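You operate a simulated robot arm through the tools that you are given. There is no shell and no other tool. Be economical: measure what you need, move in short steps, check, and stop when the job is done.

You run a simulated robot arm. Do the job below in one go: nothing can be reset, and whatever is moved stays where it is left.

Task
Fit the grey roller in the exit box and pull the wire past it to 2.0 m.
Fine: roller in its seat and lid shut before you pull; keep the pull gauge out of the red.

The check looks at the end state, three seconds after you hand in, the way a careful person would. Anything else that was tipped, shoved, dropped, spilled or broken makes it a failure. A push-on lid holds only when it is set on centred and level and pressed home; a screw cap is set on level and turned clockwise until tight.

Robot
A 7-joint arm with a two-finger parallel gripper, fixed in place. Base frame: the origin is at the foot of the arm, x ahead of it, y to its left, z up. Lengths are in cm, angles in degrees, forces in N, time in s.
Its first joint turns from -66.0 to 66.0 degrees. Payload 2.4 kg.
The TCP is the grasp point between the finger pads, 3 cm short of the fingertips. In the tool frame z runs along the fingers and y along their closing line. Largest opening 9.4 cm; finger width 2.8, thickness 1; the body of the gripper, 5 by 9.6 cm, starts 5.5 cm behind the TCP.
Orientation is told as [roll, pitch, yaw] about the base's x, y, z axes, in that order, counted from this pose: with the fingers straight down and closing along the base's y, the tool's x points along the base's -x, its y along +y and its z along -z.

Tools
- The arm moves only by the tool apply_moves. Its argument "motion" is a list of rows, each an object of numbers (a shift or turn left out is 0, a gripper value left out holds the last): "wx", "wy", "wz": the turn, a rotation vector about the base's x, y, z in degrees; "x", "y", "z": the shift along the base's x, y, z in cm; "hand": the opening, from 0 (shut) to 1 (fully open). In form: [{"wx": .., "wy": .., "wz": .., "x": .., "y": .., "z": .., "hand": ..}, ...]. A call has 1 to 20 rows; each row shifts and turns the commanded pose from where the row before left it. Each row takes 0.2 s and may step no farther than 5 cm and 8.6 degrees from the row before; otherwise, or with a gripper value out of range, the whole call is refused. Where a pose cannot be reached the arm comes as near as it can. A force on the tool above 90 N (or 10 N above the force at the start of the call, whichever is more), or a blocked arm, ends the call early, and 0.2 s more pass. Each finger travels about 15.3 cm/s and halts on what it meets, pressing with about 27 N; the grip force reading is that of the motor and also rises with nothing between the fingers. The clock runs only during rows and for 0.2 s after the last one: add rows that do not move to give the fingers time. The reply holds the time, the measured pose of the TCP, the force on the tool along the base axes, the opening and the grip force, in the units named above and with some noise.
- Cameras (640 x 400 px; columns grow to the right, rows downward): "scene" is fixed at [4.52, 47.85, 145.24]; the picture's right is [-0.68, -0.74, 0.00], its down [-0.36, 0.33, -0.87] and it looks along [0.64, -0.59, -0.49] (base axes); focal length 323 px, centre (320, 200). "wrist" rides on the gripper at [7.6, 1.4, -10.3] in the tool frame; the picture's right is [-0.18, 0.98, 0.00], its down [-0.75, -0.14, -0.64] and it looks along [-0.63, -0.12, 0.77] (tool axes); focal length 243 px, centre (320, 200).
- snapshot(camera): a new picture of that camera. The clock stands still meanwhile.
- point_at(camera, pixels): for up to 12 pixels [column, row] of the newest picture of that camera ("zoom" is the newest enlarged one), the place [x, y, z] in the base frame of the surface seen there, good to about 0.3 cm. The clock stands still meanwhile.
- enlarge(camera, box): a new picture of the part [left, top, right, bottom] of that camera's present view, enlarged. The clock stands still meanwhile.
- close_job(): hands the job in; it is judged then, once.

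Go step by step. Measure first, check grasps and placings, and put right what went wrong. The budget is 80 turns and 34 pictures, counting those below and the enlarged ones. Unless the task says otherwise, let go and move clear before handing in, and close with one line.

The tools are called after "Call:" as a command line: name --argument value ..., lists and objects as JSON in quotes. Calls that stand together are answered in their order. apply_moves: Moves the arm, as the interface text tells. Its arguments: {"type":"object","properties":{"motion":{"type":"array","items":{"type":"object","properties":{"wx":{"type":"number"},"wy":{"type":"number"},"wz":{"type":"number"},"x":{"type":"number"},"y":{"type":"number"},"z":{"type":"number"},"hand":{"type":"number"}}}}},"required":["motion"]} The other tools are called the same way: snapshot (camera) takes a picture; point_at (camera, pixels) gives the place of the surface under pixels of a picture; enlarge (camera, box) takes an enlarged picture of a part of a camera's view; close_job () hands the job in.

At the start:

```text
t: 0.0
eef_pos: [40.82, -19.89, 128.55]
ee_rot: [0.1, -0.1, 0.0]
wrist_force: [-0.2, 0.3, 0.3]
width: 9.4
grasp_force: 0.0
```

scene: 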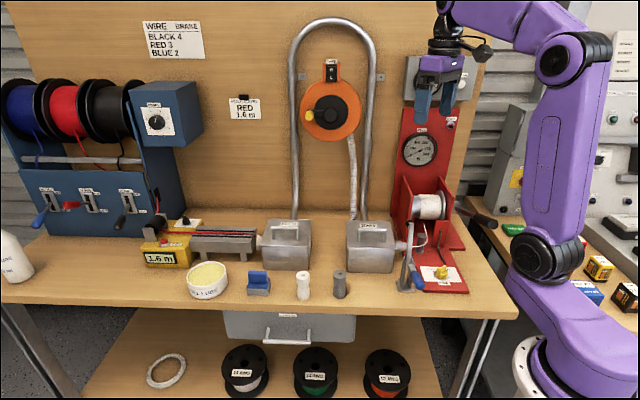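
wrist: 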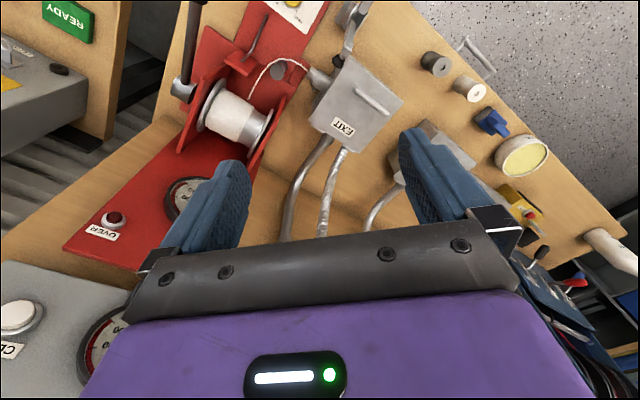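

The scene shows an exit box near (370,247), grey roller at (340,285), a red winder with gauge at (420,150), and a wire machine at left. I'll enlarge the important parts to read the labels.

Call:
enlarge --camera "scene" --box '[320, 180, 480, 310]'

Call:
enlarge --camera "scene" --box '[120, 190, 320, 310]'

Call:
enlarge --camera "scene" --box '[0, 10, 280, 240]'

Call:
enlarge --camera "scene" --box '[280, 10, 480, 180]'

```text
3.08 times, centred on (400, 245) of scene
```

zoom: 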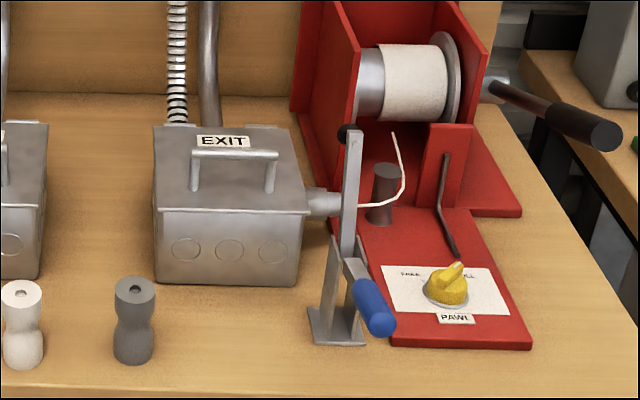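

```text
3.20 times, centred on (220, 250) of scene
```

zoom: 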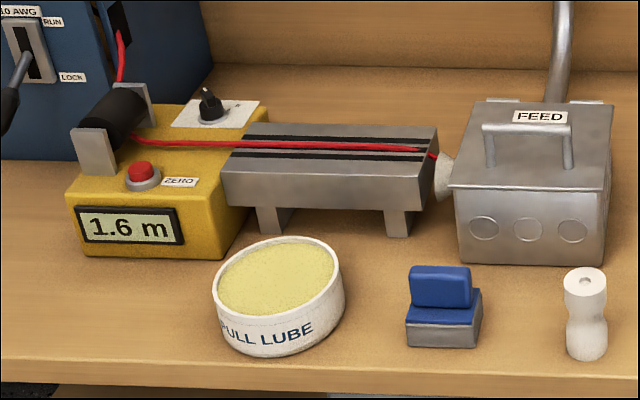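

```text
1.74 times, centred on (140, 125) of scene
```

zoom: 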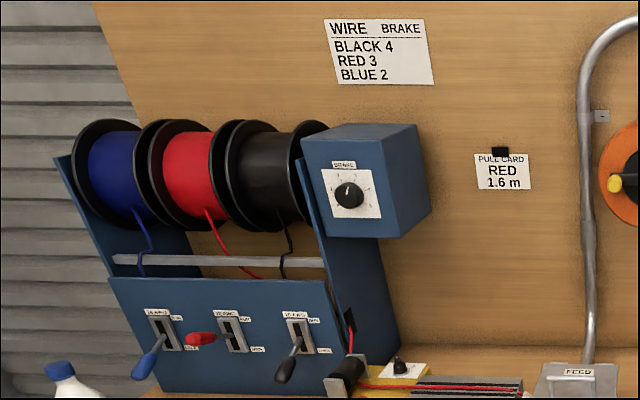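

```text
2.35 times, centred on (380, 95) of scene
```

zoom: 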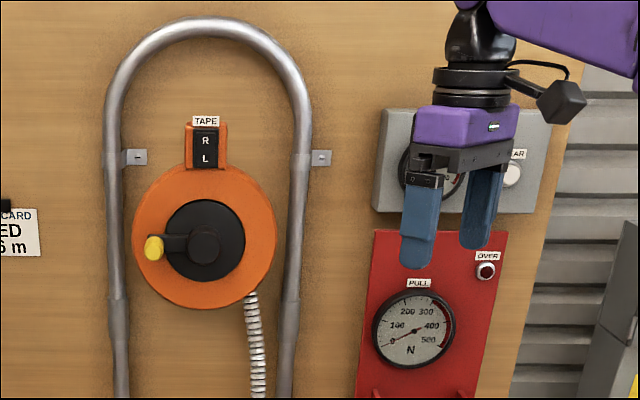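

The zooms show the exit lid with a bar handle, a pawl knob on FREE/PULL, a crank with a black grip, and a blue-handled lever by the exit box. Next I measure all the key points.

Call:
point_at --camera "scene" --pixels '[[340, 272.5], [340, 292], [358.8, 230.4], [371, 230.4], [383.8, 230.4], [347.5, 222], [389.5, 222], [395, 247.5], [347, 246.5], [370, 240], [370, 265], [352, 300]]'

Call:
point_at --camera "scene" --pixels '[[486, 221], [491, 224], [466, 212], [441, 270], [444, 268], [417, 279], [411, 224], [413, 245], [406, 288], [429, 205], [445, 230], [402, 243]]'

Call:
enlarge --camera "wrist" --box '[160, 0, 400, 200]'

Call:
enlarge --camera "scene" --box '[390, 215, 480, 295]'

```text
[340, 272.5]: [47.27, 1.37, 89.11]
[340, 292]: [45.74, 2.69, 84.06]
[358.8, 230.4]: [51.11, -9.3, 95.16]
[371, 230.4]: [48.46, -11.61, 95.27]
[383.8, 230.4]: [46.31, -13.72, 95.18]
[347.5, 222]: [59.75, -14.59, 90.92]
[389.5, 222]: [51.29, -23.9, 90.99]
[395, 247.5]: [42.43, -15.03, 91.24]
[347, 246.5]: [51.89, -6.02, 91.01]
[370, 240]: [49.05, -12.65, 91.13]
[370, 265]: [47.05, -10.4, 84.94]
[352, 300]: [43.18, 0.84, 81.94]
```

```text
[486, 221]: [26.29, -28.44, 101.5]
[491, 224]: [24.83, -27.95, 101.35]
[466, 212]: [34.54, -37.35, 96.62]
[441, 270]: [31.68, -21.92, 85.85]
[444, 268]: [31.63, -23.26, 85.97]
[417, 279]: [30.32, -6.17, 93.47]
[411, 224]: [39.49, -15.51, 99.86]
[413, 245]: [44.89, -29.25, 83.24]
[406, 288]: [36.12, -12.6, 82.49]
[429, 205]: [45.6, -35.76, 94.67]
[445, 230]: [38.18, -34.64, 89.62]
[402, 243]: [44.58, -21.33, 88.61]
```

```text
2.00 times, centred on (280, 100) of wrist
```

zoom: 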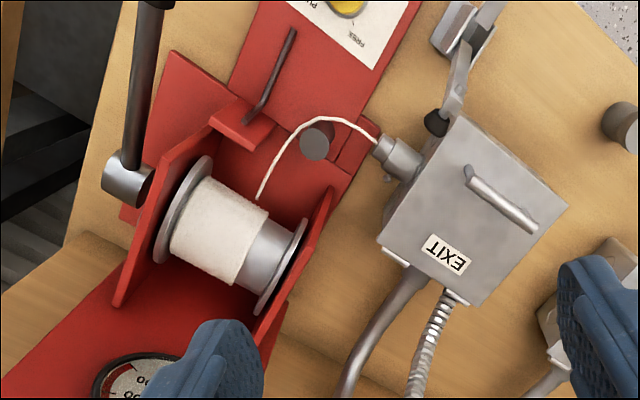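

```text
5.00 times, centred on (435, 255) of scene
```

zoom: 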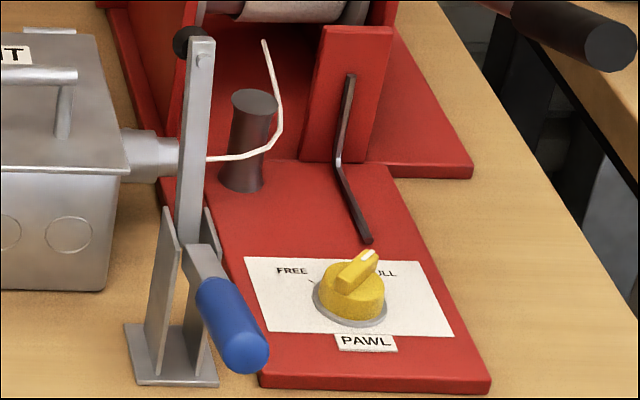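

The exit box is a square turned about 45°, lid top z≈91, with the handle bar centred near (48.7, -11.5, 95). The lid looks hinged at the back. I'll go above the handle with the fingers closing front-to-back (yaw 45).

Call:
apply_moves --motion '[{"wz": 7.5, "x": 1.3, "y": 1.4, "z": -3.6, "hand": 1}, {"wz": 7.5, "x": 1.3, "y": 1.4, "z": -3.6}, {"wz": 7.5, "x": 1.3, "y": 1.4, "z": -3.6}, {"wz": 7.5, "x": 1.3, "y": 1.4, "z": -3.6}, {"wz": 7.5, "x": 1.3, "y": 1.4, "z": -3.6}, {"wz": 7.5, "x": 1.4, "y": 1.4, "z": -3.6}, {}]'

Call:
snapshot --camera "wrist"

```text
t: 1.6
eef_pos: [48.87, -11.53, 107.04]
ee_rot: [0.0, -0.1, 45.2]
wrist_force: [-0.3, -1.2, 0.5]
width: 9.4
grasp_force: 0.1
```

```text
25 pictures are left
```

wrist: 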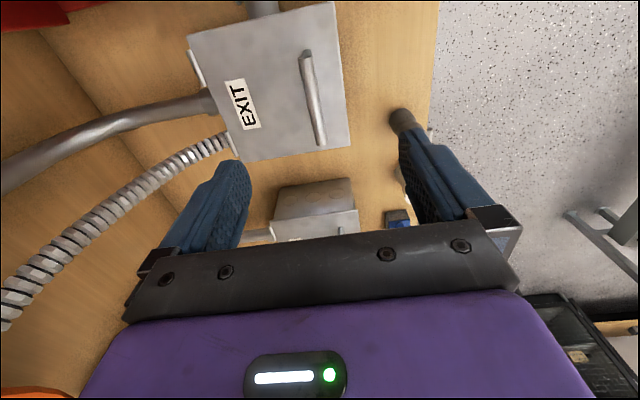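

The handle bar appears at (313,98) centred between the fingers. I'll measure it from the wrist view.

Call:
point_at --camera "wrist" --pixels '[[303, 55], [313, 98], [320, 140], [190, 40], [332, 4], [350, 143], [240, 160]]'

```text
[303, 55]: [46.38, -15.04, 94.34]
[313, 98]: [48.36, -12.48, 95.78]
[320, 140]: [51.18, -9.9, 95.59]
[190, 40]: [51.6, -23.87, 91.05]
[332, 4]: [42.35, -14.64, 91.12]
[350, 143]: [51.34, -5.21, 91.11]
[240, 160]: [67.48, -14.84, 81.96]
```

Handle mid is about (48.6, -12.1, 95.2). I'll descend over it and close.

Call:
apply_moves --motion '[{"x": -0.2, "y": -0.5, "z": -4}, {"z": -4}, {"z": -4.1}, {"hand": 0.5}, {"hand": 0}, {}, {}, {}]'

```text
t: 3.4
eef_pos: [48.83, -12.4, 94.89]
ee_rot: [-0.4, -0.3, 44.9]
wrist_force: [20.5, -19.3, -12.6]
width: 1.62
grasp_force: 45.4
```

The grip holds the bar (width 1.6). Now I begin swinging the lid up around its back hinge.

Call:
apply_moves --motion '[{"x": 0.33, "y": -0.33, "z": 0.82}, {"x": 0.33, "y": -0.33, "z": 0.82}, {"x": 0.43, "y": -0.43, "z": 0.72}, {"x": 0.43, "y": -0.43, "z": 0.72}, {"x": 0.52, "y": -0.52, "z": 0.6}, {"x": 0.52, "y": -0.52, "z": 0.6}, {}]'

Call:
snapshot --camera "scene"

```text
t: 5.0
eef_pos: [50.92, -14.3, 99.36]
ee_rot: [0.4, 0.1, 45.0]
wrist_force: [-26.5, 3.7, 19.3]
width: 1.61
grasp_force: 44.6
```

```text
24 pictures are left
```

scene: 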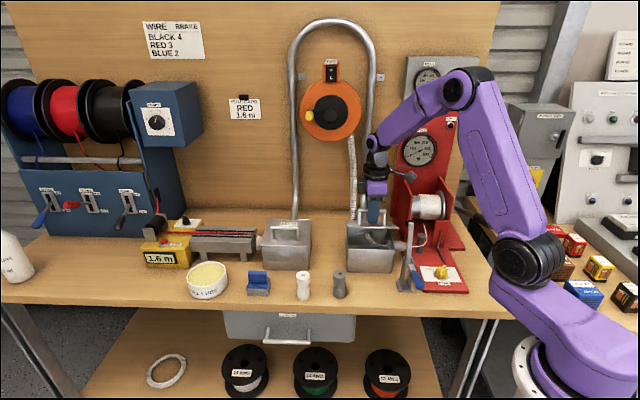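

The lid is swinging open around the back hinge (pixel 372,225). I'll continue the arc.

Call:
apply_moves --motion '[{"x": 0.58, "y": -0.58, "z": 0.46}, {"x": 0.58, "y": -0.58, "z": 0.46}, {"x": 0.62, "y": -0.62, "z": 0.32}, {"x": 0.62, "y": -0.62, "z": 0.32}, {"x": 0.65, "y": -0.65, "z": 0.15}, {"x": 0.65, "y": -0.65, "z": 0.15}, {}]'

```text
t: 6.6
eef_pos: [54.88, -18.12, 101.39]
ee_rot: [-0.5, -0.3, 45.2]
wrist_force: [-4.3, 8.5, 38.4]
width: 1.6
grasp_force: 45.5
```

Call:
apply_moves --motion '[{"x": 0.66, "y": -0.66, "z": 0.0}, {"x": 0.66, "y": -0.66, "z": 0.0}, {"x": 0.65, "y": -0.65, "z": -0.16}, {"x": 0.65, "y": -0.65, "z": -0.16}, {"x": 0.62, "y": -0.62, "z": -0.33}, {"x": 0.62, "y": -0.62, "z": -0.33}, {}]'

Call:
snapshot --camera "scene"

```text
t: 8.2
eef_pos: [58.85, -22.19, 100.55]
ee_rot: [-0.7, -0.4, 45.0]
wrist_force: [13.3, -0.7, 35.4]
width: 1.61
grasp_force: 45.1
```

```text
23 pictures are left
```

scene: 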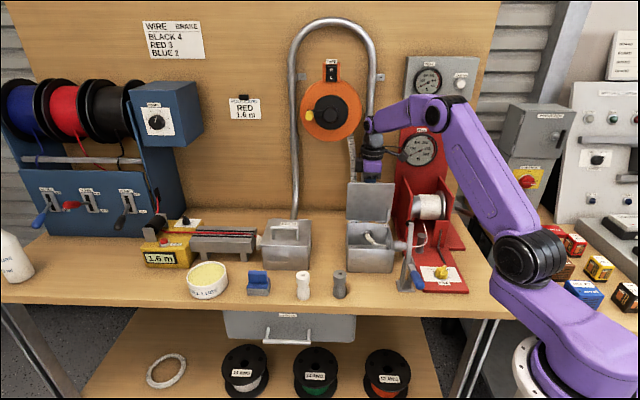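

The lid now stands vertical with the handle behind it. I'll push it a bit further back so that it stays, then check.

Call:
apply_moves --motion '[{"x": 0.57, "y": -0.57, "z": -0.44}, {"x": 0.57, "y": -0.57, "z": -0.47}, {"x": 0.54, "y": -0.54, "z": -0.55}, {}]'

Call:
enlarge --camera "scene" --box '[320, 130, 480, 290]'

```text
t: 9.2
eef_pos: [60.7, -23.95, 99.25]
ee_rot: [-1.1, -0.5, 45.1]
wrist_force: [19.6, -10.0, 35.6]
width: 1.61
grasp_force: 45.2
```

```text
2.50 times, centred on (400, 210) of scene
```

zoom: 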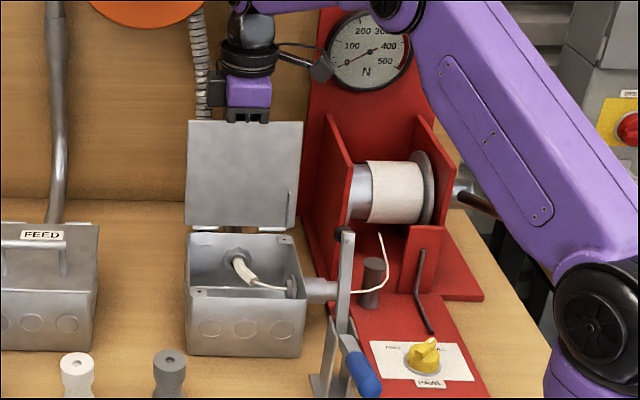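

The lid leans back past vertical, and inside the box a white rope runs from the back pipe to the right-hand nozzle. I'll open slightly and lift away to see if the lid stays.

Call:
apply_moves --motion '[{"hand": 0.3}, {}, {"z": 2}, {"z": 4}, {"z": 4}, {"z": 4}, {"x": -2.5, "y": 2.5, "z": 2}, {"x": -2.5, "y": 2.5}, {"x": -2.5, "y": 2.5}, {"x": -2.5, "y": 2.5}, {"x": -2, "y": 2}]'

Call:
snapshot --camera "wrist"

Call:
enlarge --camera "scene" --box '[320, 170, 480, 300]'

```text
t: 11.6
eef_pos: [48.5, -11.74, 114.56]
ee_rot: [0.0, -0.1, 45.1]
wrist_force: [0.3, 0.2, 0.2]
width: 2.83
grasp_force: 0.1
```

```text
21 pictures are left
```

wrist: 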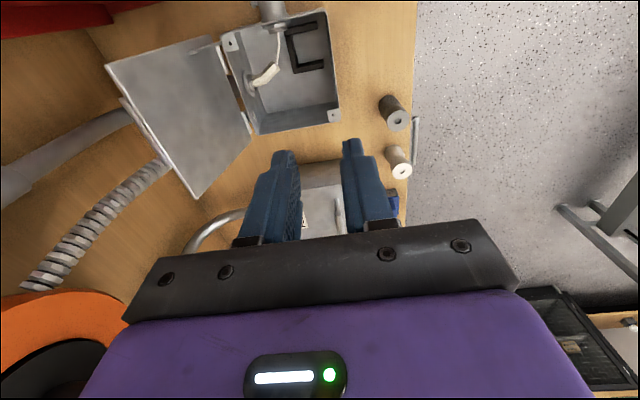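

```text
3.08 times, centred on (400, 235) of scene
```

zoom: 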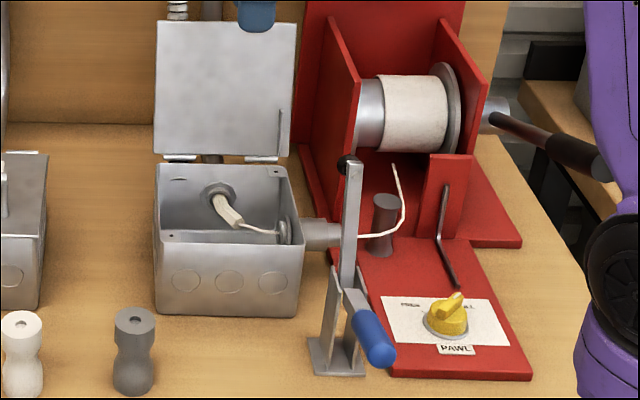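

The lid stays open. In the wrist view a black U-shaped seat is visible in the box at (305,45); I'll zoom on it.

Call:
enlarge --camera "wrist" --box '[210, 0, 430, 140]'

Call:
point_at --camera "wrist" --pixels '[[287, 30], [322, 15], [326, 65], [296, 72], [308, 42], [278, 30], [265, 75], [396, 122], [388, 99], [300, 100], [236, 45], [330, 120]]'

```text
2.86 times, centred on (320, 70) of wrist
```

zoom: 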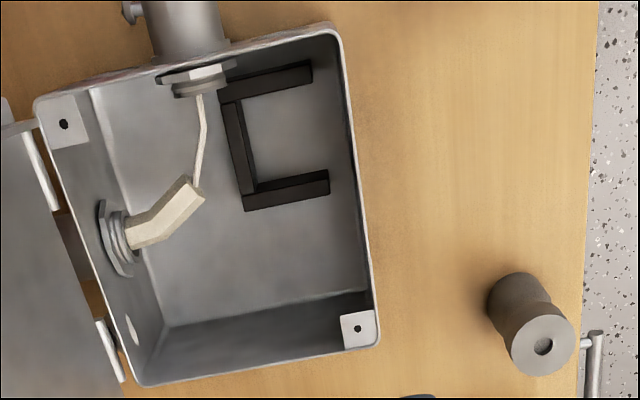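

```text
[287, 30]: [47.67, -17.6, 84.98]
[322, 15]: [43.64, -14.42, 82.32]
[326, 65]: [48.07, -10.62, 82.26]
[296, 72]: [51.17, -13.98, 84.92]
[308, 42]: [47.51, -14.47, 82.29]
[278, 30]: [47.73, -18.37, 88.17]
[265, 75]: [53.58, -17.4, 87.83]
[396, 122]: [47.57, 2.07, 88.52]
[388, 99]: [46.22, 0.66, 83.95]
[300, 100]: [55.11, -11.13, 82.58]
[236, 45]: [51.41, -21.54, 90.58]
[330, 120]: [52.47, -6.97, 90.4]
```

The seat is a U-shaped black bracket on the box floor, with its top at about z=85. I'll measure the pocket and the grey roller precisely in the zoom.

Call:
point_at --camera "zoom" --pixels '[[228, 88], [311, 68], [312, 80], [248, 97], [262, 180], [328, 174], [328, 186], [246, 202], [228, 107], [250, 185], [290, 130], [345, 130]]'

Call:
point_at --camera "zoom" --pixels '[[543, 346], [516, 345], [570, 345], [543, 322], [543, 370], [515, 285], [520, 312], [195, 95], [196, 190], [150, 225], [240, 150], [320, 182]]'

```text
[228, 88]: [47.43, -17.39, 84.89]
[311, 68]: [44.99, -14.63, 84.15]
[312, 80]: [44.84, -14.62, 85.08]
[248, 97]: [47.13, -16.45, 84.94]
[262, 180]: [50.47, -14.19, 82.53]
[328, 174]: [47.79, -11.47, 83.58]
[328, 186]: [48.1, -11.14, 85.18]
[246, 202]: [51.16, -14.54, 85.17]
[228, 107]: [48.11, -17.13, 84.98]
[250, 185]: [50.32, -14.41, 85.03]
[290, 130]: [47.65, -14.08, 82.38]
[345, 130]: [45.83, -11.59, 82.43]
```

```text
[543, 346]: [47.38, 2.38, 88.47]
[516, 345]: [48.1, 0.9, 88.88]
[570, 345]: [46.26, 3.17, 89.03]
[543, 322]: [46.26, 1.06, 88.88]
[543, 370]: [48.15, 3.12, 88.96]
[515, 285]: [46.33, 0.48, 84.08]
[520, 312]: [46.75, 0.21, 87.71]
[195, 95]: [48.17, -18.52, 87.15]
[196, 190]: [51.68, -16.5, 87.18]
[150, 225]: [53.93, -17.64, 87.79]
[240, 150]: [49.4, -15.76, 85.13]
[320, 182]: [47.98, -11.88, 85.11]
```

The pocket measures about 3.8 cm between arms and the roller about 3 cm across and 7 cm tall, so it stands upright in the U, centre near (47.5,-14.2). I'll turn to yaw -45 and go over the roller at (47.2, 2.05).

Call:
apply_moves --motion '[{"wz": -7.5, "y": 1.15, "hand": 0.62}, {"wz": -7.5, "y": 1.15}, {"wz": -7.5, "y": 1.15}, {"wz": -7.5, "y": 1.15}, {"wz": -7.5, "y": 1.15}, {"wz": -7.5, "y": 1.15}, {"wz": -7.5, "y": 1.15, "x": -0.3}, {"wz": -7.5, "y": 1.15, "x": -0.3}, {"wz": -7.5, "y": 1.15, "x": -0.3}, {"wz": -7.5, "y": 1.15, "x": -0.3}, {"wz": -7.5, "y": 1.15, "x": -0.1, "z": -4}, {"wz": -7.5, "y": 1.15, "z": -4}, {"z": -4}, {}]'

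Call:
snapshot --camera "wrist"

```text
t: 14.6
eef_pos: [47.05, 1.87, 102.56]
ee_rot: [0.0, -0.1, -45.1]
wrist_force: [1.3, 0.3, -0.7]
width: 5.83
grasp_force: 0.1
```

```text
18 pictures are left
```

wrist: 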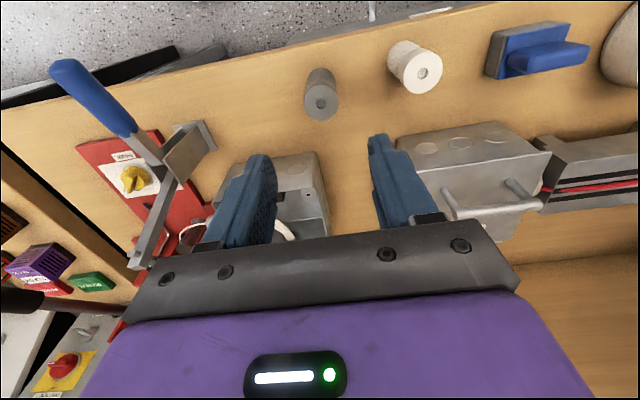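

The roller top is at (320,102), between the fingers. Quick check of its position.

Call:
point_at --camera "wrist" --pixels '[[320, 103], [305, 103], [337, 103], [321, 117], [321, 90], [319, 76]]'

```text
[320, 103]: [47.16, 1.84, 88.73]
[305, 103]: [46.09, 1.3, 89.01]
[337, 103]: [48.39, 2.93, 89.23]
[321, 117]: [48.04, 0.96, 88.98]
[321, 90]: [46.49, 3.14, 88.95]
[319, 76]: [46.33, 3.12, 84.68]
```

Centre confirmed near (47.25, 2.05). I'll descend and grip.

Call:
apply_moves --motion '[{"x": 0.2, "y": 0.18, "z": -4}, {"z": -4}, {"z": -4}, {"z": -2.15}, {}, {"hand": 0.3}, {"hand": 0.1}, {}, {}]'

```text
t: 16.6
eef_pos: [47.48, 2.19, 88.46]
ee_rot: [0.0, -0.1, -45.0]
wrist_force: [-0.5, -0.4, -0.7]
width: 3.23
grasp_force: 26.8
```

Gripped at 3.23 cm. I'll lift and carry the roller above the seat.

Call:
apply_moves --motion '[{"z": 4}, {"z": 4}, {"z": 4}, {"y": -4}, {"y": -4}, {"y": -4}, {"y": -4}, {"y": -0.5, "x": 0.15}, {}]'

Call:
snapshot --camera "wrist"

Call:
enlarge --camera "scene" --box '[320, 170, 440, 290]'

```text
t: 18.6
eef_pos: [47.35, -14.19, 100.43]
ee_rot: [0.0, -0.1, -45.0]
wrist_force: [-0.1, -0.7, 0.3]
width: 0.93
grasp_force: 0.0
```

```text
17 pictures are left
```

wrist: 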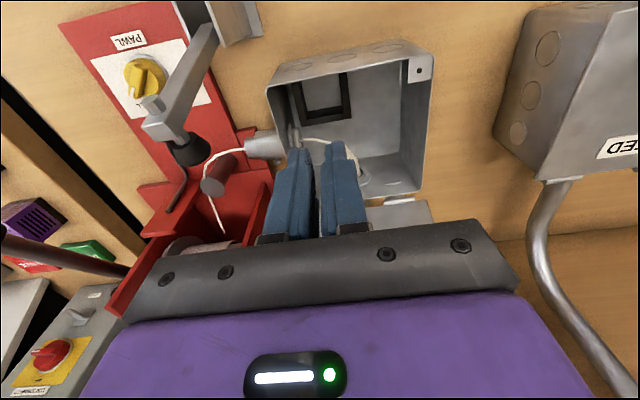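

```text
3.33 times, centred on (380, 230) of scene
```

zoom: 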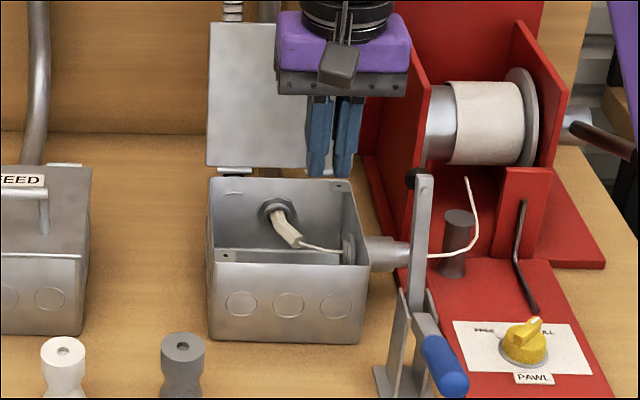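

The fingers are empty (0.93). The roller slipped out and still stands at its place (185,350 in the zoom). I'll re-measure it and grip lower and fully closed. I'll also use this nearby wrist view to refine the pocket position.

Call:
point_at --camera "zoom" --pixels '[[163, 346], [203, 346], [183, 337], [183, 358], [180, 372], [183, 385]]'

Call:
point_at --camera "wrist" --pixels '[[348, 92], [303, 99], [325, 114], [347, 78], [298, 85], [308, 118], [342, 112], [325, 95], [325, 75], [380, 90]]'

Call:
enlarge --camera "wrist" --box '[250, 40, 450, 165]'

```text
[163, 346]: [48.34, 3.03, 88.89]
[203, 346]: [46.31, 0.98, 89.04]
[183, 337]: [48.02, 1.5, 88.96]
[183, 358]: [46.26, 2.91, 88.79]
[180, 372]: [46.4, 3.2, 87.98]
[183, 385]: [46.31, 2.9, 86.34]
```

```text
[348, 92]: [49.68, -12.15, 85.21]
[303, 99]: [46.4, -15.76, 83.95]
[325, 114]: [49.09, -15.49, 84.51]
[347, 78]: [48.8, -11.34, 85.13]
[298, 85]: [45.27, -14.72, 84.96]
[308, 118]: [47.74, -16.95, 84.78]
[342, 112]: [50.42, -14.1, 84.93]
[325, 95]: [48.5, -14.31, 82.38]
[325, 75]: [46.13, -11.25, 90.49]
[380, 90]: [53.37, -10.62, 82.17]
```

```text
3.20 times, centred on (350, 102) of wrist
```

zoom: 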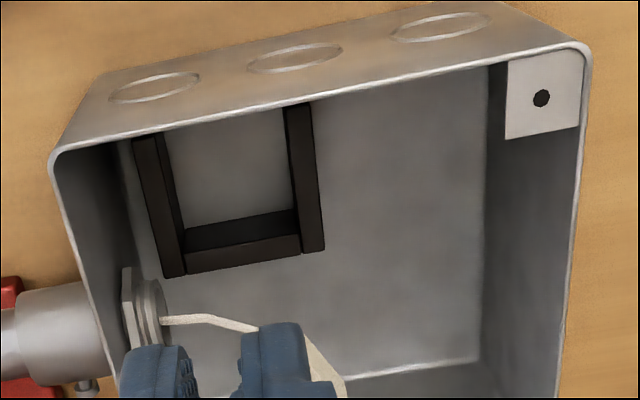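

I'll pin down the arm edges using this sharper zoom.

Call:
point_at --camera "zoom" --pixels '[[308, 140], [313, 200], [316, 240], [150, 170], [160, 210], [172, 260], [200, 262], [245, 252], [290, 243], [240, 190], [230, 230], [240, 150]]'

```text
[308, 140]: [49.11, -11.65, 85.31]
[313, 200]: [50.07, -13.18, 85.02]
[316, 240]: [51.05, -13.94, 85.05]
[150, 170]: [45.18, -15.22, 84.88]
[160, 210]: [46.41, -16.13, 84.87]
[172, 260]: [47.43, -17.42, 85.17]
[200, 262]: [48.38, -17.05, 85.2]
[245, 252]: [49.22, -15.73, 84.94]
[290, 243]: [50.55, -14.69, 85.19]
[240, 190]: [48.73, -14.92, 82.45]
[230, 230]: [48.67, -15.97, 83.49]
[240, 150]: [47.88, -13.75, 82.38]
```

Pocket centre refined to (47.7, -14.2) with a gap of about 4.3 cm. I'll go back to the roller at (47.3, 2.0) and grip lower with full closure.

Call:
apply_moves --motion '[{"y": 4, "hand": 0.62}, {"y": 4}, {"y": 4}, {"y": 4.2}, {"z": -4}, {"z": -4}, {"z": -4}, {"z": -1.1}, {}, {"hand": 0.3}, {"hand": 0}, {}, {}, {}]'

Call:
apply_moves --motion '[{"z": 0.5}, {"z": 0.5}, {"z": 1}, {"z": 1}, {}, {}]'

```text
t: 21.6
eef_pos: [47.26, 2.08, 87.48]
ee_rot: [0.1, -0.2, -45.0]
wrist_force: [-0.2, -0.3, -0.4]
width: 3.26
grasp_force: 27.0
```

```text
t: 23.0
eef_pos: [47.51, 1.83, 90.33]
ee_rot: [-0.1, -0.1, -45.0]
wrist_force: [0.3, 0.1, -0.9]
width: 3.25
grasp_force: 27.6
```

Still holding at 3.25 cm after the lift. I'll raise it and carry it gently over the pocket.

Call:
apply_moves --motion '[{"z": 2}, {"z": 2}, {"z": 2}, {"z": 2}, {"z": 2}, {"y": -1}, {"y": -2}, {"y": -2}, {"y": -2}, {"y": -2}, {"y": -2}, {"y": -2}, {"y": -2, "x": 0.1}, {"y": -1, "x": 0.1}, {}]'

Call:
snapshot --camera "wrist"

```text
t: 26.2
eef_pos: [47.58, -14.29, 100.42]
ee_rot: [-0.1, -0.2, -45.0]
wrist_force: [-0.5, 0.2, -1.5]
width: 3.24
grasp_force: 26.9
```

```text
14 pictures are left
```

wrist: 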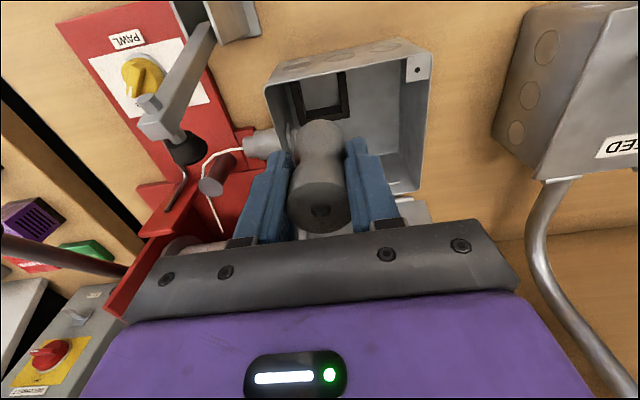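

The roller is firmly held, upright. I'll lower it into the pocket to just above the floor.

Call:
apply_moves --motion '[{"x": 0.1, "y": 0.05, "z": -2}, {"z": -2}, {"z": -2}, {"z": -2}, {"z": -1.5}, {"z": -1}, {"z": -0.7}, {"z": -0.6}, {"z": -0.4}, {}]'

```text
t: 28.4
eef_pos: [47.69, -14.09, 88.2]
ee_rot: [0.0, -0.1, -45.0]
wrist_force: [-0.2, 0.1, -1.3]
width: 3.25
grasp_force: 26.8
```

No contact forces, so it is within the pocket just above the floor. I'll lower a touch, open slightly, and take a look.

Call:
apply_moves --motion '[{"z": -0.2}, {}, {"hand": 0.42}, {"hand": 0.48}, {}, {"z": 1}, {"z": 2}, {"z": 3}, {"z": 4}, {"z": 4}, {}]'

Call:
enlarge --camera "wrist" --box '[240, 30, 450, 165]'

```text
t: 30.8
eef_pos: [47.79, -14.09, 102.03]
ee_rot: [0.1, 0.0, -45.0]
wrist_force: [-0.4, 0.3, -0.4]
width: 4.52
grasp_force: 0.0
```

```text
2.96 times, centred on (345, 98) of wrist
```

zoom: 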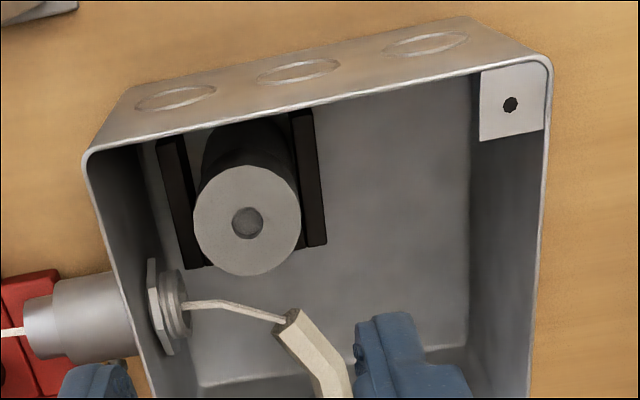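

The roller stands inside the U. I'll check its height and the lid position for closing.

Call:
point_at --camera "zoom" --pixels '[[247, 190], [247, 260], [215, 222], [285, 222], [180, 220], [312, 200]]'

Call:
point_at --camera "scene" --pixels '[[348, 184], [393, 184], [370, 186], [347, 219], [390, 222], [370, 200]]'

```text
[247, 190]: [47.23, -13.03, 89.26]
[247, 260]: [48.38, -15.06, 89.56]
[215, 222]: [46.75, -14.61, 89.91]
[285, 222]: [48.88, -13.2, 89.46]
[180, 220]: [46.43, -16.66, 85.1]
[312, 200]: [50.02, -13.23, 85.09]
```

```text
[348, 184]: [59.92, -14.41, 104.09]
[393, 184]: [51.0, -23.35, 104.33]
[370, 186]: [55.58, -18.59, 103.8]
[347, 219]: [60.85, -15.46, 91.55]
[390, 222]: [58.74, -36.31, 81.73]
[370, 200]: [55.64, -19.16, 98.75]
```

The roller top is at z≈89.4, so it's seated. Next I'll go to yaw 45 above/behind the lid to find the handle again.

Call:
apply_moves --motion '[{"z": 4, "hand": 0.3}, {"z": 4}, {"z": 4, "wz": 7.5}, {"wz": 7.5, "x": 1, "y": -0.7}, {"wz": 7.5, "x": 1, "y": -0.7}, {"wz": 7.5, "x": 1, "y": -0.7}, {"wz": 7.5, "x": 1, "y": -0.7}, {"wz": 7.5, "x": 1, "y": -0.7}, {"wz": 7.5, "x": 1, "y": -0.7}, {"wz": 7.5, "x": 1, "y": -0.7}, {"wz": 7.5, "x": 1, "y": -0.7}, {"wz": 7.5, "x": 1, "y": -0.7}, {"wz": 7.5, "x": 1, "y": -0.7}, {"wz": 7.5}, {}]'

Call:
snapshot --camera "wrist"

```text
t: 34.0
eef_pos: [57.71, -21.15, 114.04]
ee_rot: [0.1, 0.0, 45.2]
wrist_force: [-0.1, 0.0, 0.0]
width: 2.85
grasp_force: 0.0
```

```text
12 pictures are left
```

wrist: 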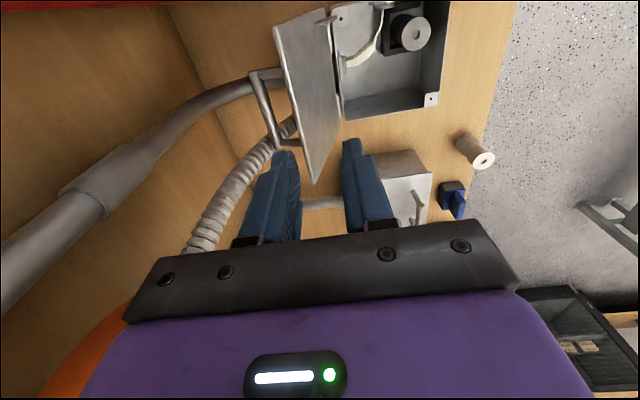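

The handle is visible behind the lid at (262,105). I'll measure it.

Call:
point_at --camera "wrist" --pixels '[[255, 85], [262, 105], [270, 128], [280, 30], [314, 180], [300, 100], [286, 130], [270, 75]]'

```text
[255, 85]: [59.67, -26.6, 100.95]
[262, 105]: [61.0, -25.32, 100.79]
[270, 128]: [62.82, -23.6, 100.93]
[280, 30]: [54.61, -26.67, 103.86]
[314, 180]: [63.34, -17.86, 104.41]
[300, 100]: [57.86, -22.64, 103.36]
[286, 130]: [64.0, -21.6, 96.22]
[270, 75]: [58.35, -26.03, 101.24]
```

Handle bar is centred at (61.2,-25.2,100.5). I'll move over it, descend, and grip.

Call:
apply_moves --motion '[{"x": 1.75, "y": -2.0, "hand": 0.45}, {"x": 1.75, "y": -2.0}, {"z": -4}, {"z": -4}, {"z": -3}, {"z": -2}, {}]'

```text
t: 35.1
eef_pos: [60.73, -24.85, 107.31]
ee_rot: [-2.0, -0.9, 45.0]
wrist_force: [-11.7, 4.5, 15.4]
width: 4.86
grasp_force: 5.1
out of reach, approached as far as the arm can: row 2
stopped in row 5: the force on the tool passed its limit (the readings are from after the stop); the commanded pose is now the measured one
```

The front finger touched the lid's top edge. I'll back up, narrow the opening, and look.

Call:
apply_moves --motion '[{"z": 3}, {"z": 2, "hand": 0.25}, {}, {}]'

Call:
snapshot --camera "wrist"

```text
t: 36.1
eef_pos: [60.83, -25.01, 112.24]
ee_rot: [-2.0, -0.8, 44.9]
wrist_force: [0.0, 0.0, -0.8]
width: 2.36
grasp_force: 0.2
```

```text
11 pictures are left
```

wrist: 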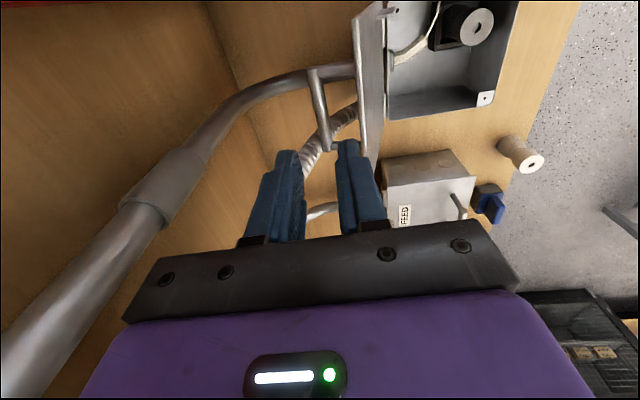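

Call:
point_at --camera "wrist" --pixels '[[312, 78], [319, 105], [326, 135], [355, 40], [366, 145], [384, 80]]'

```text
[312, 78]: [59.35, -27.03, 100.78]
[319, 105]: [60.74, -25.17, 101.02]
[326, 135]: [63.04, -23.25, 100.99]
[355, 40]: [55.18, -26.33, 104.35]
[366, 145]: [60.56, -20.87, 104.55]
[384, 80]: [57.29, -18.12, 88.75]
```

The bar lies inside the narrowed fingers and the lid edge is clear by about 0.9 cm. I'll descend to z≈100.6 and grip.

Call:
apply_moves --motion '[{"z": -3}, {"z": -3}, {"z": -3}, {"z": -2.5}, {}, {"hand": 0}, {}, {}]'

```text
t: 37.9
eef_pos: [60.83, -24.96, 100.89]
ee_rot: [-2.2, -1.0, 44.9]
wrist_force: [6.4, -5.6, 10.7]
width: 1.6
grasp_force: 45.0
```

Gripped. Now I'll reverse the swing with the refined hinge location, first half.

Call:
apply_moves --motion '[{"x": -0.67, "y": 0.67, "z": 0.58}, {"x": -0.67, "y": 0.67, "z": 0.48}, {"x": -0.72, "y": 0.72, "z": 0.38}, {"x": -0.72, "y": 0.72, "z": 0.3}, {"x": -0.75, "y": 0.75, "z": 0.2}, {"x": -0.76, "y": 0.76, "z": 0.11}, {"x": -0.77, "y": 0.77}, {"x": -0.76, "y": 0.76, "z": -0.1}, {"x": -0.74, "y": 0.74, "z": -0.2}, {"x": -0.74, "y": 0.74, "z": -0.28}, {}]'

```text
t: 40.3
eef_pos: [53.47, -17.6, 102.76]
ee_rot: [-2.6, -1.2, 45.0]
wrist_force: [-19.7, 8.9, 61.4]
width: 1.18
grasp_force: 44.6
```

There's an upward force of 61 N, so my path is too low here. I'll raise a bit and re-read.

Call:
apply_moves --motion '[{"z": 0.5}, {"z": 0.4}, {}]'

Call:
enlarge --camera "scene" --box '[320, 160, 440, 280]'

```text
t: 41.1
eef_pos: [53.48, -17.59, 102.79]
ee_rot: [-1.7, -0.7, 45.0]
wrist_force: [15.9, -0.6, -35.3]
width: 1.17
grasp_force: 45.3
```

```text
3.33 times, centred on (380, 220) of scene
```

zoom: 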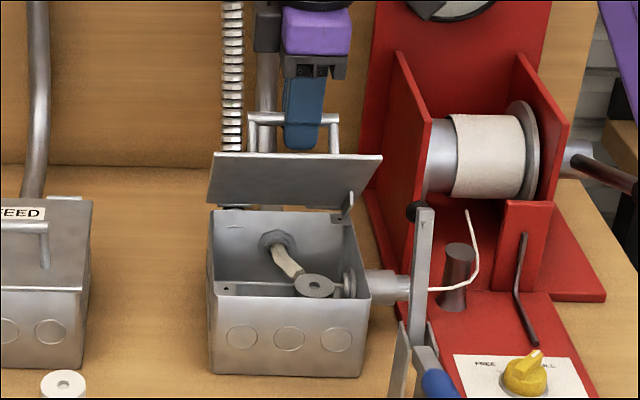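

The lid is half closed and the force is now small-signed the other way, so alignment is close. I'll continue the closing arc.

Call:
apply_moves --motion '[{"x": -0.69, "y": 0.69, "z": -0.65}, {"x": -0.69, "y": 0.69, "z": -0.48}, {"x": -0.62, "y": 0.62, "z": -0.57}, {"x": -0.62, "y": 0.62, "z": -0.64}, {"x": -0.54, "y": 0.54, "z": -0.72}, {"x": -0.54, "y": 0.54, "z": -0.8}, {}]'

```text
t: 42.7
eef_pos: [49.66, -13.85, 99.24]
ee_rot: [-2.1, -0.8, 44.8]
wrist_force: [2.6, 0.0, -2.0]
width: 1.14
grasp_force: 44.6
```

Forces near zero. Finish the closing.

Call:
apply_moves --motion '[{"x": -0.43, "y": 0.43, "z": -0.86}, {"x": -0.42, "y": 0.42, "z": -0.92}, {"x": -0.32, "y": 0.32, "z": -0.96}, {"x": -0.2, "y": 0.2, "z": -0.7}, {"z": -0.3}, {}]'

Call:
enlarge --camera "scene" --box '[320, 160, 480, 300]'

```text
t: 44.1
eef_pos: [48.4, -12.53, 95.93]
ee_rot: [-2.3, -1.0, 44.9]
wrist_force: [-17.0, 10.5, 70.8]
width: 1.15
grasp_force: 45.3
```

```text
2.86 times, centred on (400, 230) of scene
```

zoom: 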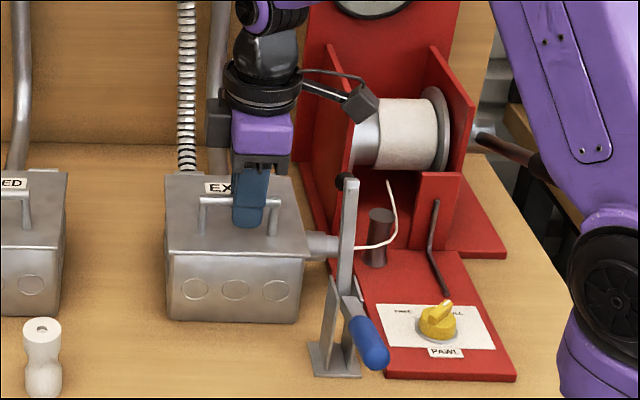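

The lid is down (pressing 70 N). I'll release, lift clear, and inspect lid, brake dial and clamp.

Call:
apply_moves --motion '[{"z": 0.6}, {"hand": 0.35}, {}, {"z": 2}, {"z": 4}, {"z": 4}, {"z": 4, "wx": 2.2, "wy": 1}, {}]'

Call:
enlarge --camera "scene" --box '[130, 75, 210, 140]'

Call:
snapshot --camera "wrist"

```text
t: 45.9
eef_pos: [48.27, -12.66, 110.13]
ee_rot: [0.2, -1.8, 45.0]
wrist_force: [-0.6, 0.1, 0.3]
width: 3.26
grasp_force: 0.0
```

```text
6.15 times, centred on (170, 108) of scene
```

zoom: 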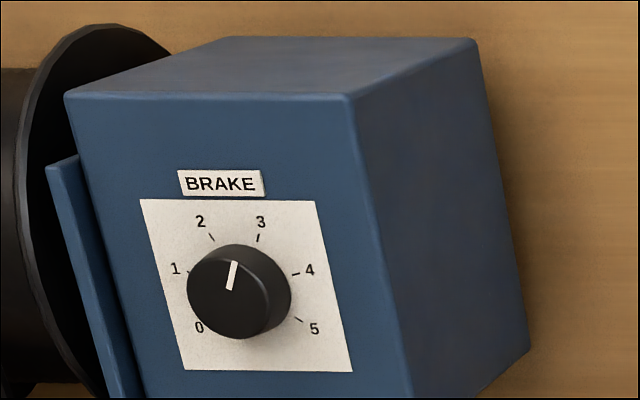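

```text
7 pictures are left
```

wrist: 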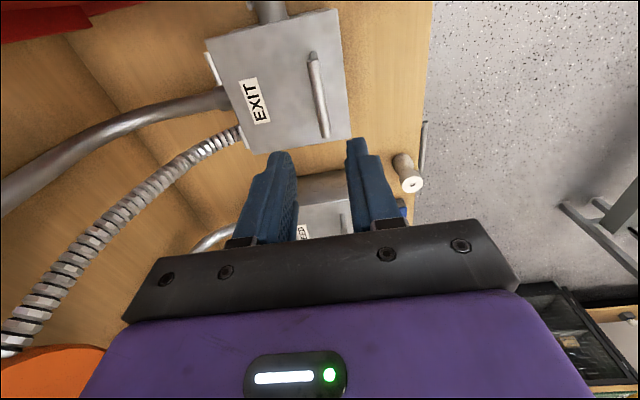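

Brake sits at 3 (correct for red), the red feed lever is in RUN, the pawl points to PULL, and the lid looks closed. I'll verify lid level and move above the winch lever grip.

Call:
point_at --camera "wrist" --pixels '[[215, 45], [333, 15], [345, 130], [258, 148], [318, 90]]'

Call:
apply_moves --motion '[{"z": 4}, {"wz": -7.5, "x": -1.84, "y": -1.36}, {"wz": -7.5, "x": -1.84, "y": -1.36}, {"wz": -7.5, "x": -1.84, "y": -1.36}, {"wz": -7.5, "x": -1.84, "y": -1.36}, {"wz": -7.5, "x": -1.84, "y": -1.36}, {"wz": -7.5, "x": -1.84, "y": -1.36}, {"wz": -7.5, "x": -1.84, "y": -1.36}, {"wz": -7.5, "x": -1.84, "y": -1.36}, {"wz": -7.5, "x": -1.84, "y": -1.36}, {"wz": -7.5, "x": -1.84, "y": -1.36}, {"wz": -7.5, "x": -1.84, "y": -1.36}, {"wz": -7.5, "x": -1.84, "y": -1.36, "hand": 0.5}, {}]'

Call:
snapshot --camera "wrist"

```text
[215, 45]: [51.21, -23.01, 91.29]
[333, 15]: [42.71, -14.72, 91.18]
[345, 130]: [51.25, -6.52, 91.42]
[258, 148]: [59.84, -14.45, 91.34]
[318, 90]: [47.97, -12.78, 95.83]
```

```text
t: 48.9
eef_pos: [26.38, -28.79, 114.06]
ee_rot: [0.3, -1.7, -45.1]
wrist_force: [-0.1, -0.3, -0.1]
width: 4.68
grasp_force: 0.1
```

```text
6 pictures are left
```

wrist: 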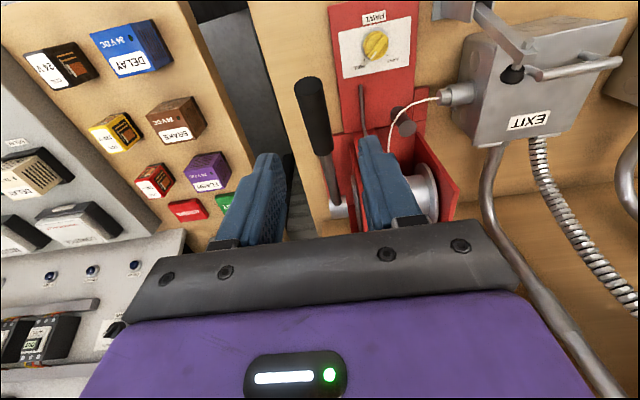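

Lid corners are all level at ≈91.3. The winch lever grip is at (312,115) with its hub at (340,210); I'll measure it.

Call:
point_at --camera "wrist" --pixels '[[306, 82], [311, 105], [318, 140], [326, 165], [334, 195], [338, 210], [375, 44], [390, 140], [393, 152], [425, 200], [362, 95], [345, 185]]'

Call:
enlarge --camera "wrist" --box '[280, 0, 470, 225]'

```text
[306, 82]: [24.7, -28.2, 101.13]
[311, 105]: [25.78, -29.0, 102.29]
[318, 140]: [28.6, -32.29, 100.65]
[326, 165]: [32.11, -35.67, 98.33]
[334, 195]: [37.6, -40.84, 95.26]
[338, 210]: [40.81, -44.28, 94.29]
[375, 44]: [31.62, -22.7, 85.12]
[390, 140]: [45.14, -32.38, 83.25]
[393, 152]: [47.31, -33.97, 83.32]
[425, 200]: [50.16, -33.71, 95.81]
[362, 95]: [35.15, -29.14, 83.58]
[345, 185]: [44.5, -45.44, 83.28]
```

```text
1.78 times, centred on (375, 112) of wrist
```

zoom: 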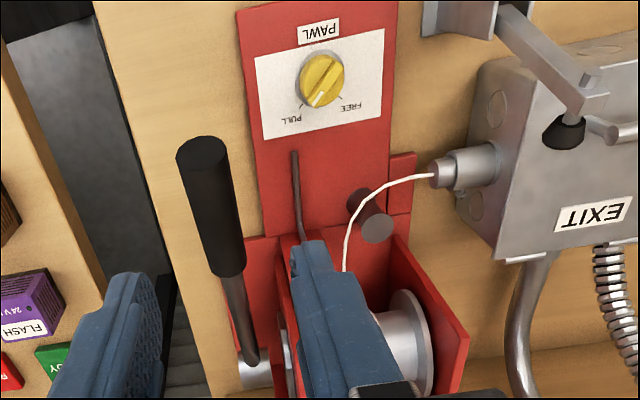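

The lever pivots about a hub at roughly (41,-44.3,93.1), rising 21° to the grip; grasp radius ≈21.7 cm. I'll grasp the grip at (26.6,-30,101).

Call:
apply_moves --motion '[{"x": 0.1, "y": -0.6, "z": -4, "wy": 1.7}, {"x": 0.1, "y": -0.6, "z": -4}, {"z": -4}, {"z": -1}, {}, {"hand": 0.2}, {"hand": 0}, {}, {}]'

```text
t: 50.9
eef_pos: [26.5, -30.1, 101.05]
ee_rot: [-1.0, -0.5, -45.1]
wrist_force: [-11.6, -12.7, -8.9]
width: 2.96
grasp_force: 45.0
```

Grip is holding (2.96 cm). I'll test a small downward stroke of 6° and read the force.

Call:
apply_moves --motion '[{"x": -0.26, "y": 0.06, "z": -0.7}, {"x": -0.17, "y": 0.17, "z": -0.72}, {"x": -0.15, "y": 0.15, "z": -0.73}, {}]'

```text
t: 51.9
eef_pos: [26.1, -29.57, 99.04]
ee_rot: [-0.9, -0.5, -45.1]
wrist_force: [3.5, 3.5, 6.3]
width: 2.97
grasp_force: 45.2
```

Only about 6 N downward. Now the upward direction, past the start, with a force reading.

Call:
apply_moves --motion '[{"x": 0.23, "y": -0.23, "z": 1.09}, {"x": 0.26, "y": -0.26, "z": 1.08}, {"x": 0.31, "y": -0.31, "z": 1.05}, {"x": 0.34, "y": -0.34, "z": 1.02}, {"x": 0.38, "y": -0.38, "z": 1.0}, {"x": 0.42, "y": -0.42, "z": 0.97}, {}]'

Call:
snapshot --camera "scene"

```text
t: 53.5
eef_pos: [28.0, -31.71, 105.24]
ee_rot: [-1.1, -0.6, -45.2]
wrist_force: [-0.4, 0.5, -0.6]
width: 0.0
grasp_force: 33.4
```

```text
4 pictures are left
```

scene: 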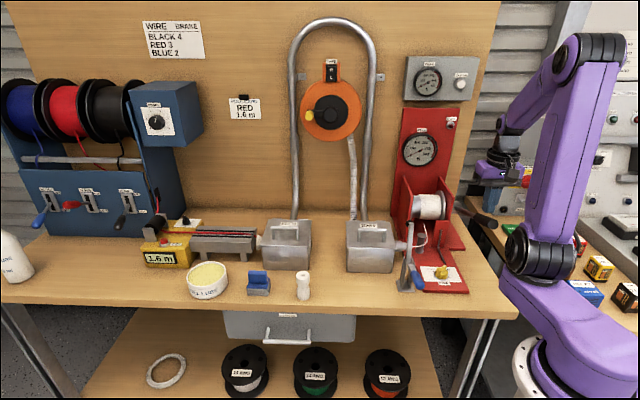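

The fingers slipped off on the up stroke, so upward is the loaded direction (or the lever only moves the other way). I'll measure where the lever is now.

Call:
point_at --camera "scene" --pixels '[[486, 221], [491, 224], [480, 218], [476, 215], [493, 222], [466, 212], [484, 224], [488, 218]]'

```text
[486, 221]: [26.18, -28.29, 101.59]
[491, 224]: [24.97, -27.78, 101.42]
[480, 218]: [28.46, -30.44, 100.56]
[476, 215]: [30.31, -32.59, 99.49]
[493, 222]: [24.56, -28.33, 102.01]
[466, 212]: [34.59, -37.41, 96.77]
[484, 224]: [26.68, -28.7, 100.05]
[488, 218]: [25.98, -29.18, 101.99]
```

The lever is exactly back at its start, so 21° is likely its upper stop and the working stroke is downward. I'll regrip and do a longer slow downward stroke.

Call:
apply_moves --motion '[{"z": 3, "hand": 0.5}, {"x": -0.8, "y": 0.8}, {"x": -0.75, "y": 0.7}, {"z": -3}, {"z": -3.8}, {}, {"hand": 0.2}, {"hand": 0}, {}, {}]'

Call:
apply_moves --motion '[{"x": -0.22, "y": 0.22, "z": -0.9}, {"x": -0.2, "y": 0.2, "z": -0.9}, {"x": -0.17, "y": 0.17, "z": -0.92}, {"x": -0.14, "y": 0.14, "z": -0.92}, {"x": -0.11, "y": 0.11, "z": -0.94}, {"x": -0.08, "y": 0.08, "z": -0.94}, {}]'

```text
t: 55.7
eef_pos: [26.54, -30.11, 101.27]
ee_rot: [-0.8, -0.4, -44.9]
wrist_force: [22.3, 16.7, -6.6]
width: 2.98
grasp_force: 45.0
```

```text
t: 57.3
eef_pos: [25.61, -29.12, 95.91]
ee_rot: [-0.8, -0.5, -45.1]
wrist_force: [26.8, 25.1, 7.4]
width: 2.96
grasp_force: 44.7
```

Low vertical load with grip width steady. Continue the stroke down, then take a picture.

Call:
apply_moves --motion '[{"x": -0.05, "y": 0.05, "z": -0.94}, {"x": -0.03, "y": 0.03, "z": -0.95}, {"x": 0.01, "y": -0.01, "z": -0.94}, {"x": 0.04, "y": -0.04, "z": -0.95}, {"x": 0.06, "y": -0.06, "z": -0.94}, {"x": 0.09, "y": -0.09, "z": -0.94}, {"x": 0.12, "y": -0.12, "z": -0.93}, {"x": 0.15, "y": -0.15, "z": -0.92}, {"x": 0.18, "y": -0.18, "z": -0.92}, {}]'

Call:
snapshot --camera "scene"

```text
t: 58.8
eef_pos: [25.66, -29.18, 89.95]
ee_rot: [-1.1, -0.4, -44.4]
wrist_force: [-4.7, 12.7, 44.4]
width: 2.59
grasp_force: 45.5
stopped in row 7: the force on the tool passed its limit (the readings are from after the stop); the commanded pose is now the measured one
```

```text
3 pictures are left
```

scene: 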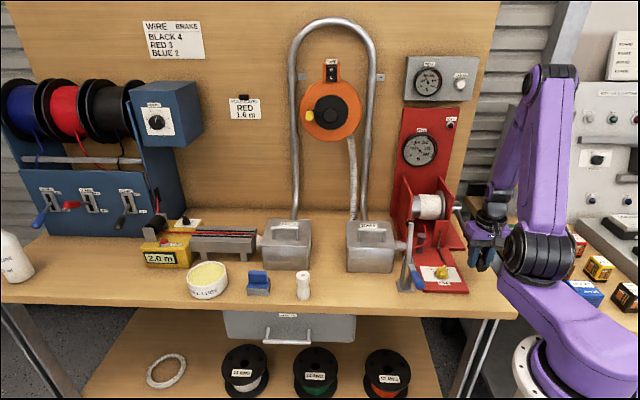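

The counter at (160,258) now appears to read 2.0 m. I'll zoom to confirm.

Call:
enlarge --camera "scene" --box '[130, 100, 450, 280]'

```text
2.00 times, centred on (290, 190) of scene
```

zoom: 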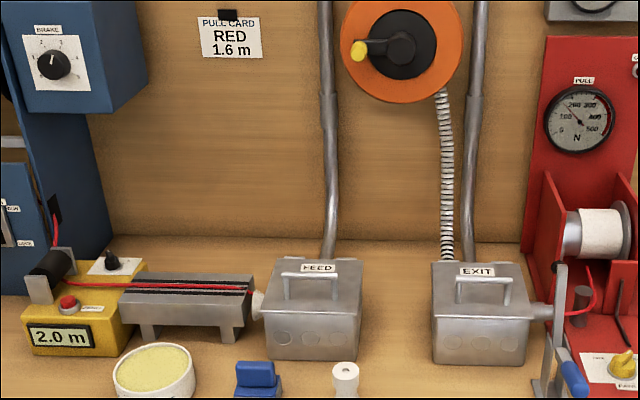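

Counter reads 2.0 m with red wire out to the drum and the gauge around 200, not in the red. I'll ease off, open, and lift straight clear.

Call:
apply_moves --motion '[{"z": 0.3}, {"hand": 0.3}, {"hand": 0.5}, {}, {"z": 2}, {"z": 4}, {"z": 4}, {"z": 4}, {"z": 4}, {"z": 4}, {}, {}, {}]'

Call:
enlarge --camera "scene" --box '[130, 100, 520, 310]'

```text
t: 61.6
eef_pos: [25.5, -29.35, 112.09]
ee_rot: [-0.9, -0.4, -44.5]
wrist_force: [-0.9, 1.0, 1.0]
width: 4.7
grasp_force: 0.2
```

```text
1.64 times, centred on (325, 205) of scene
```

zoom: 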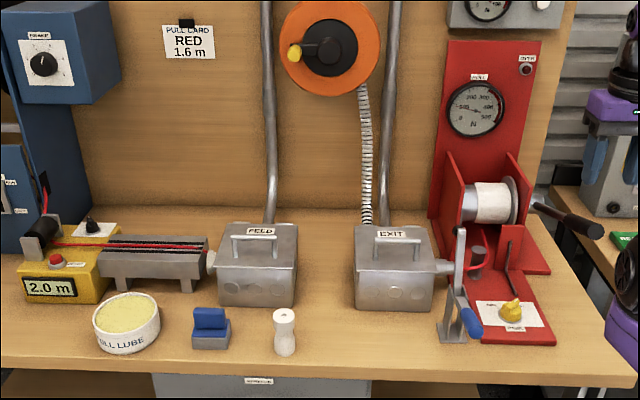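

The counter still reads 2.0 m, the exit lid is shut, the gauge is out of the red, the OVER lamp is dark and the arm is clear. I'm handing in.

Call:
close_job

```text
The job is handed in.
```

The grey roller is in its seat in the exit box with the lid shut, and the wire is pulled to 2.0 m on the counter. The pull gauge was out of the red each time I looked: about 200 N at the end of the stroke, lower after release.
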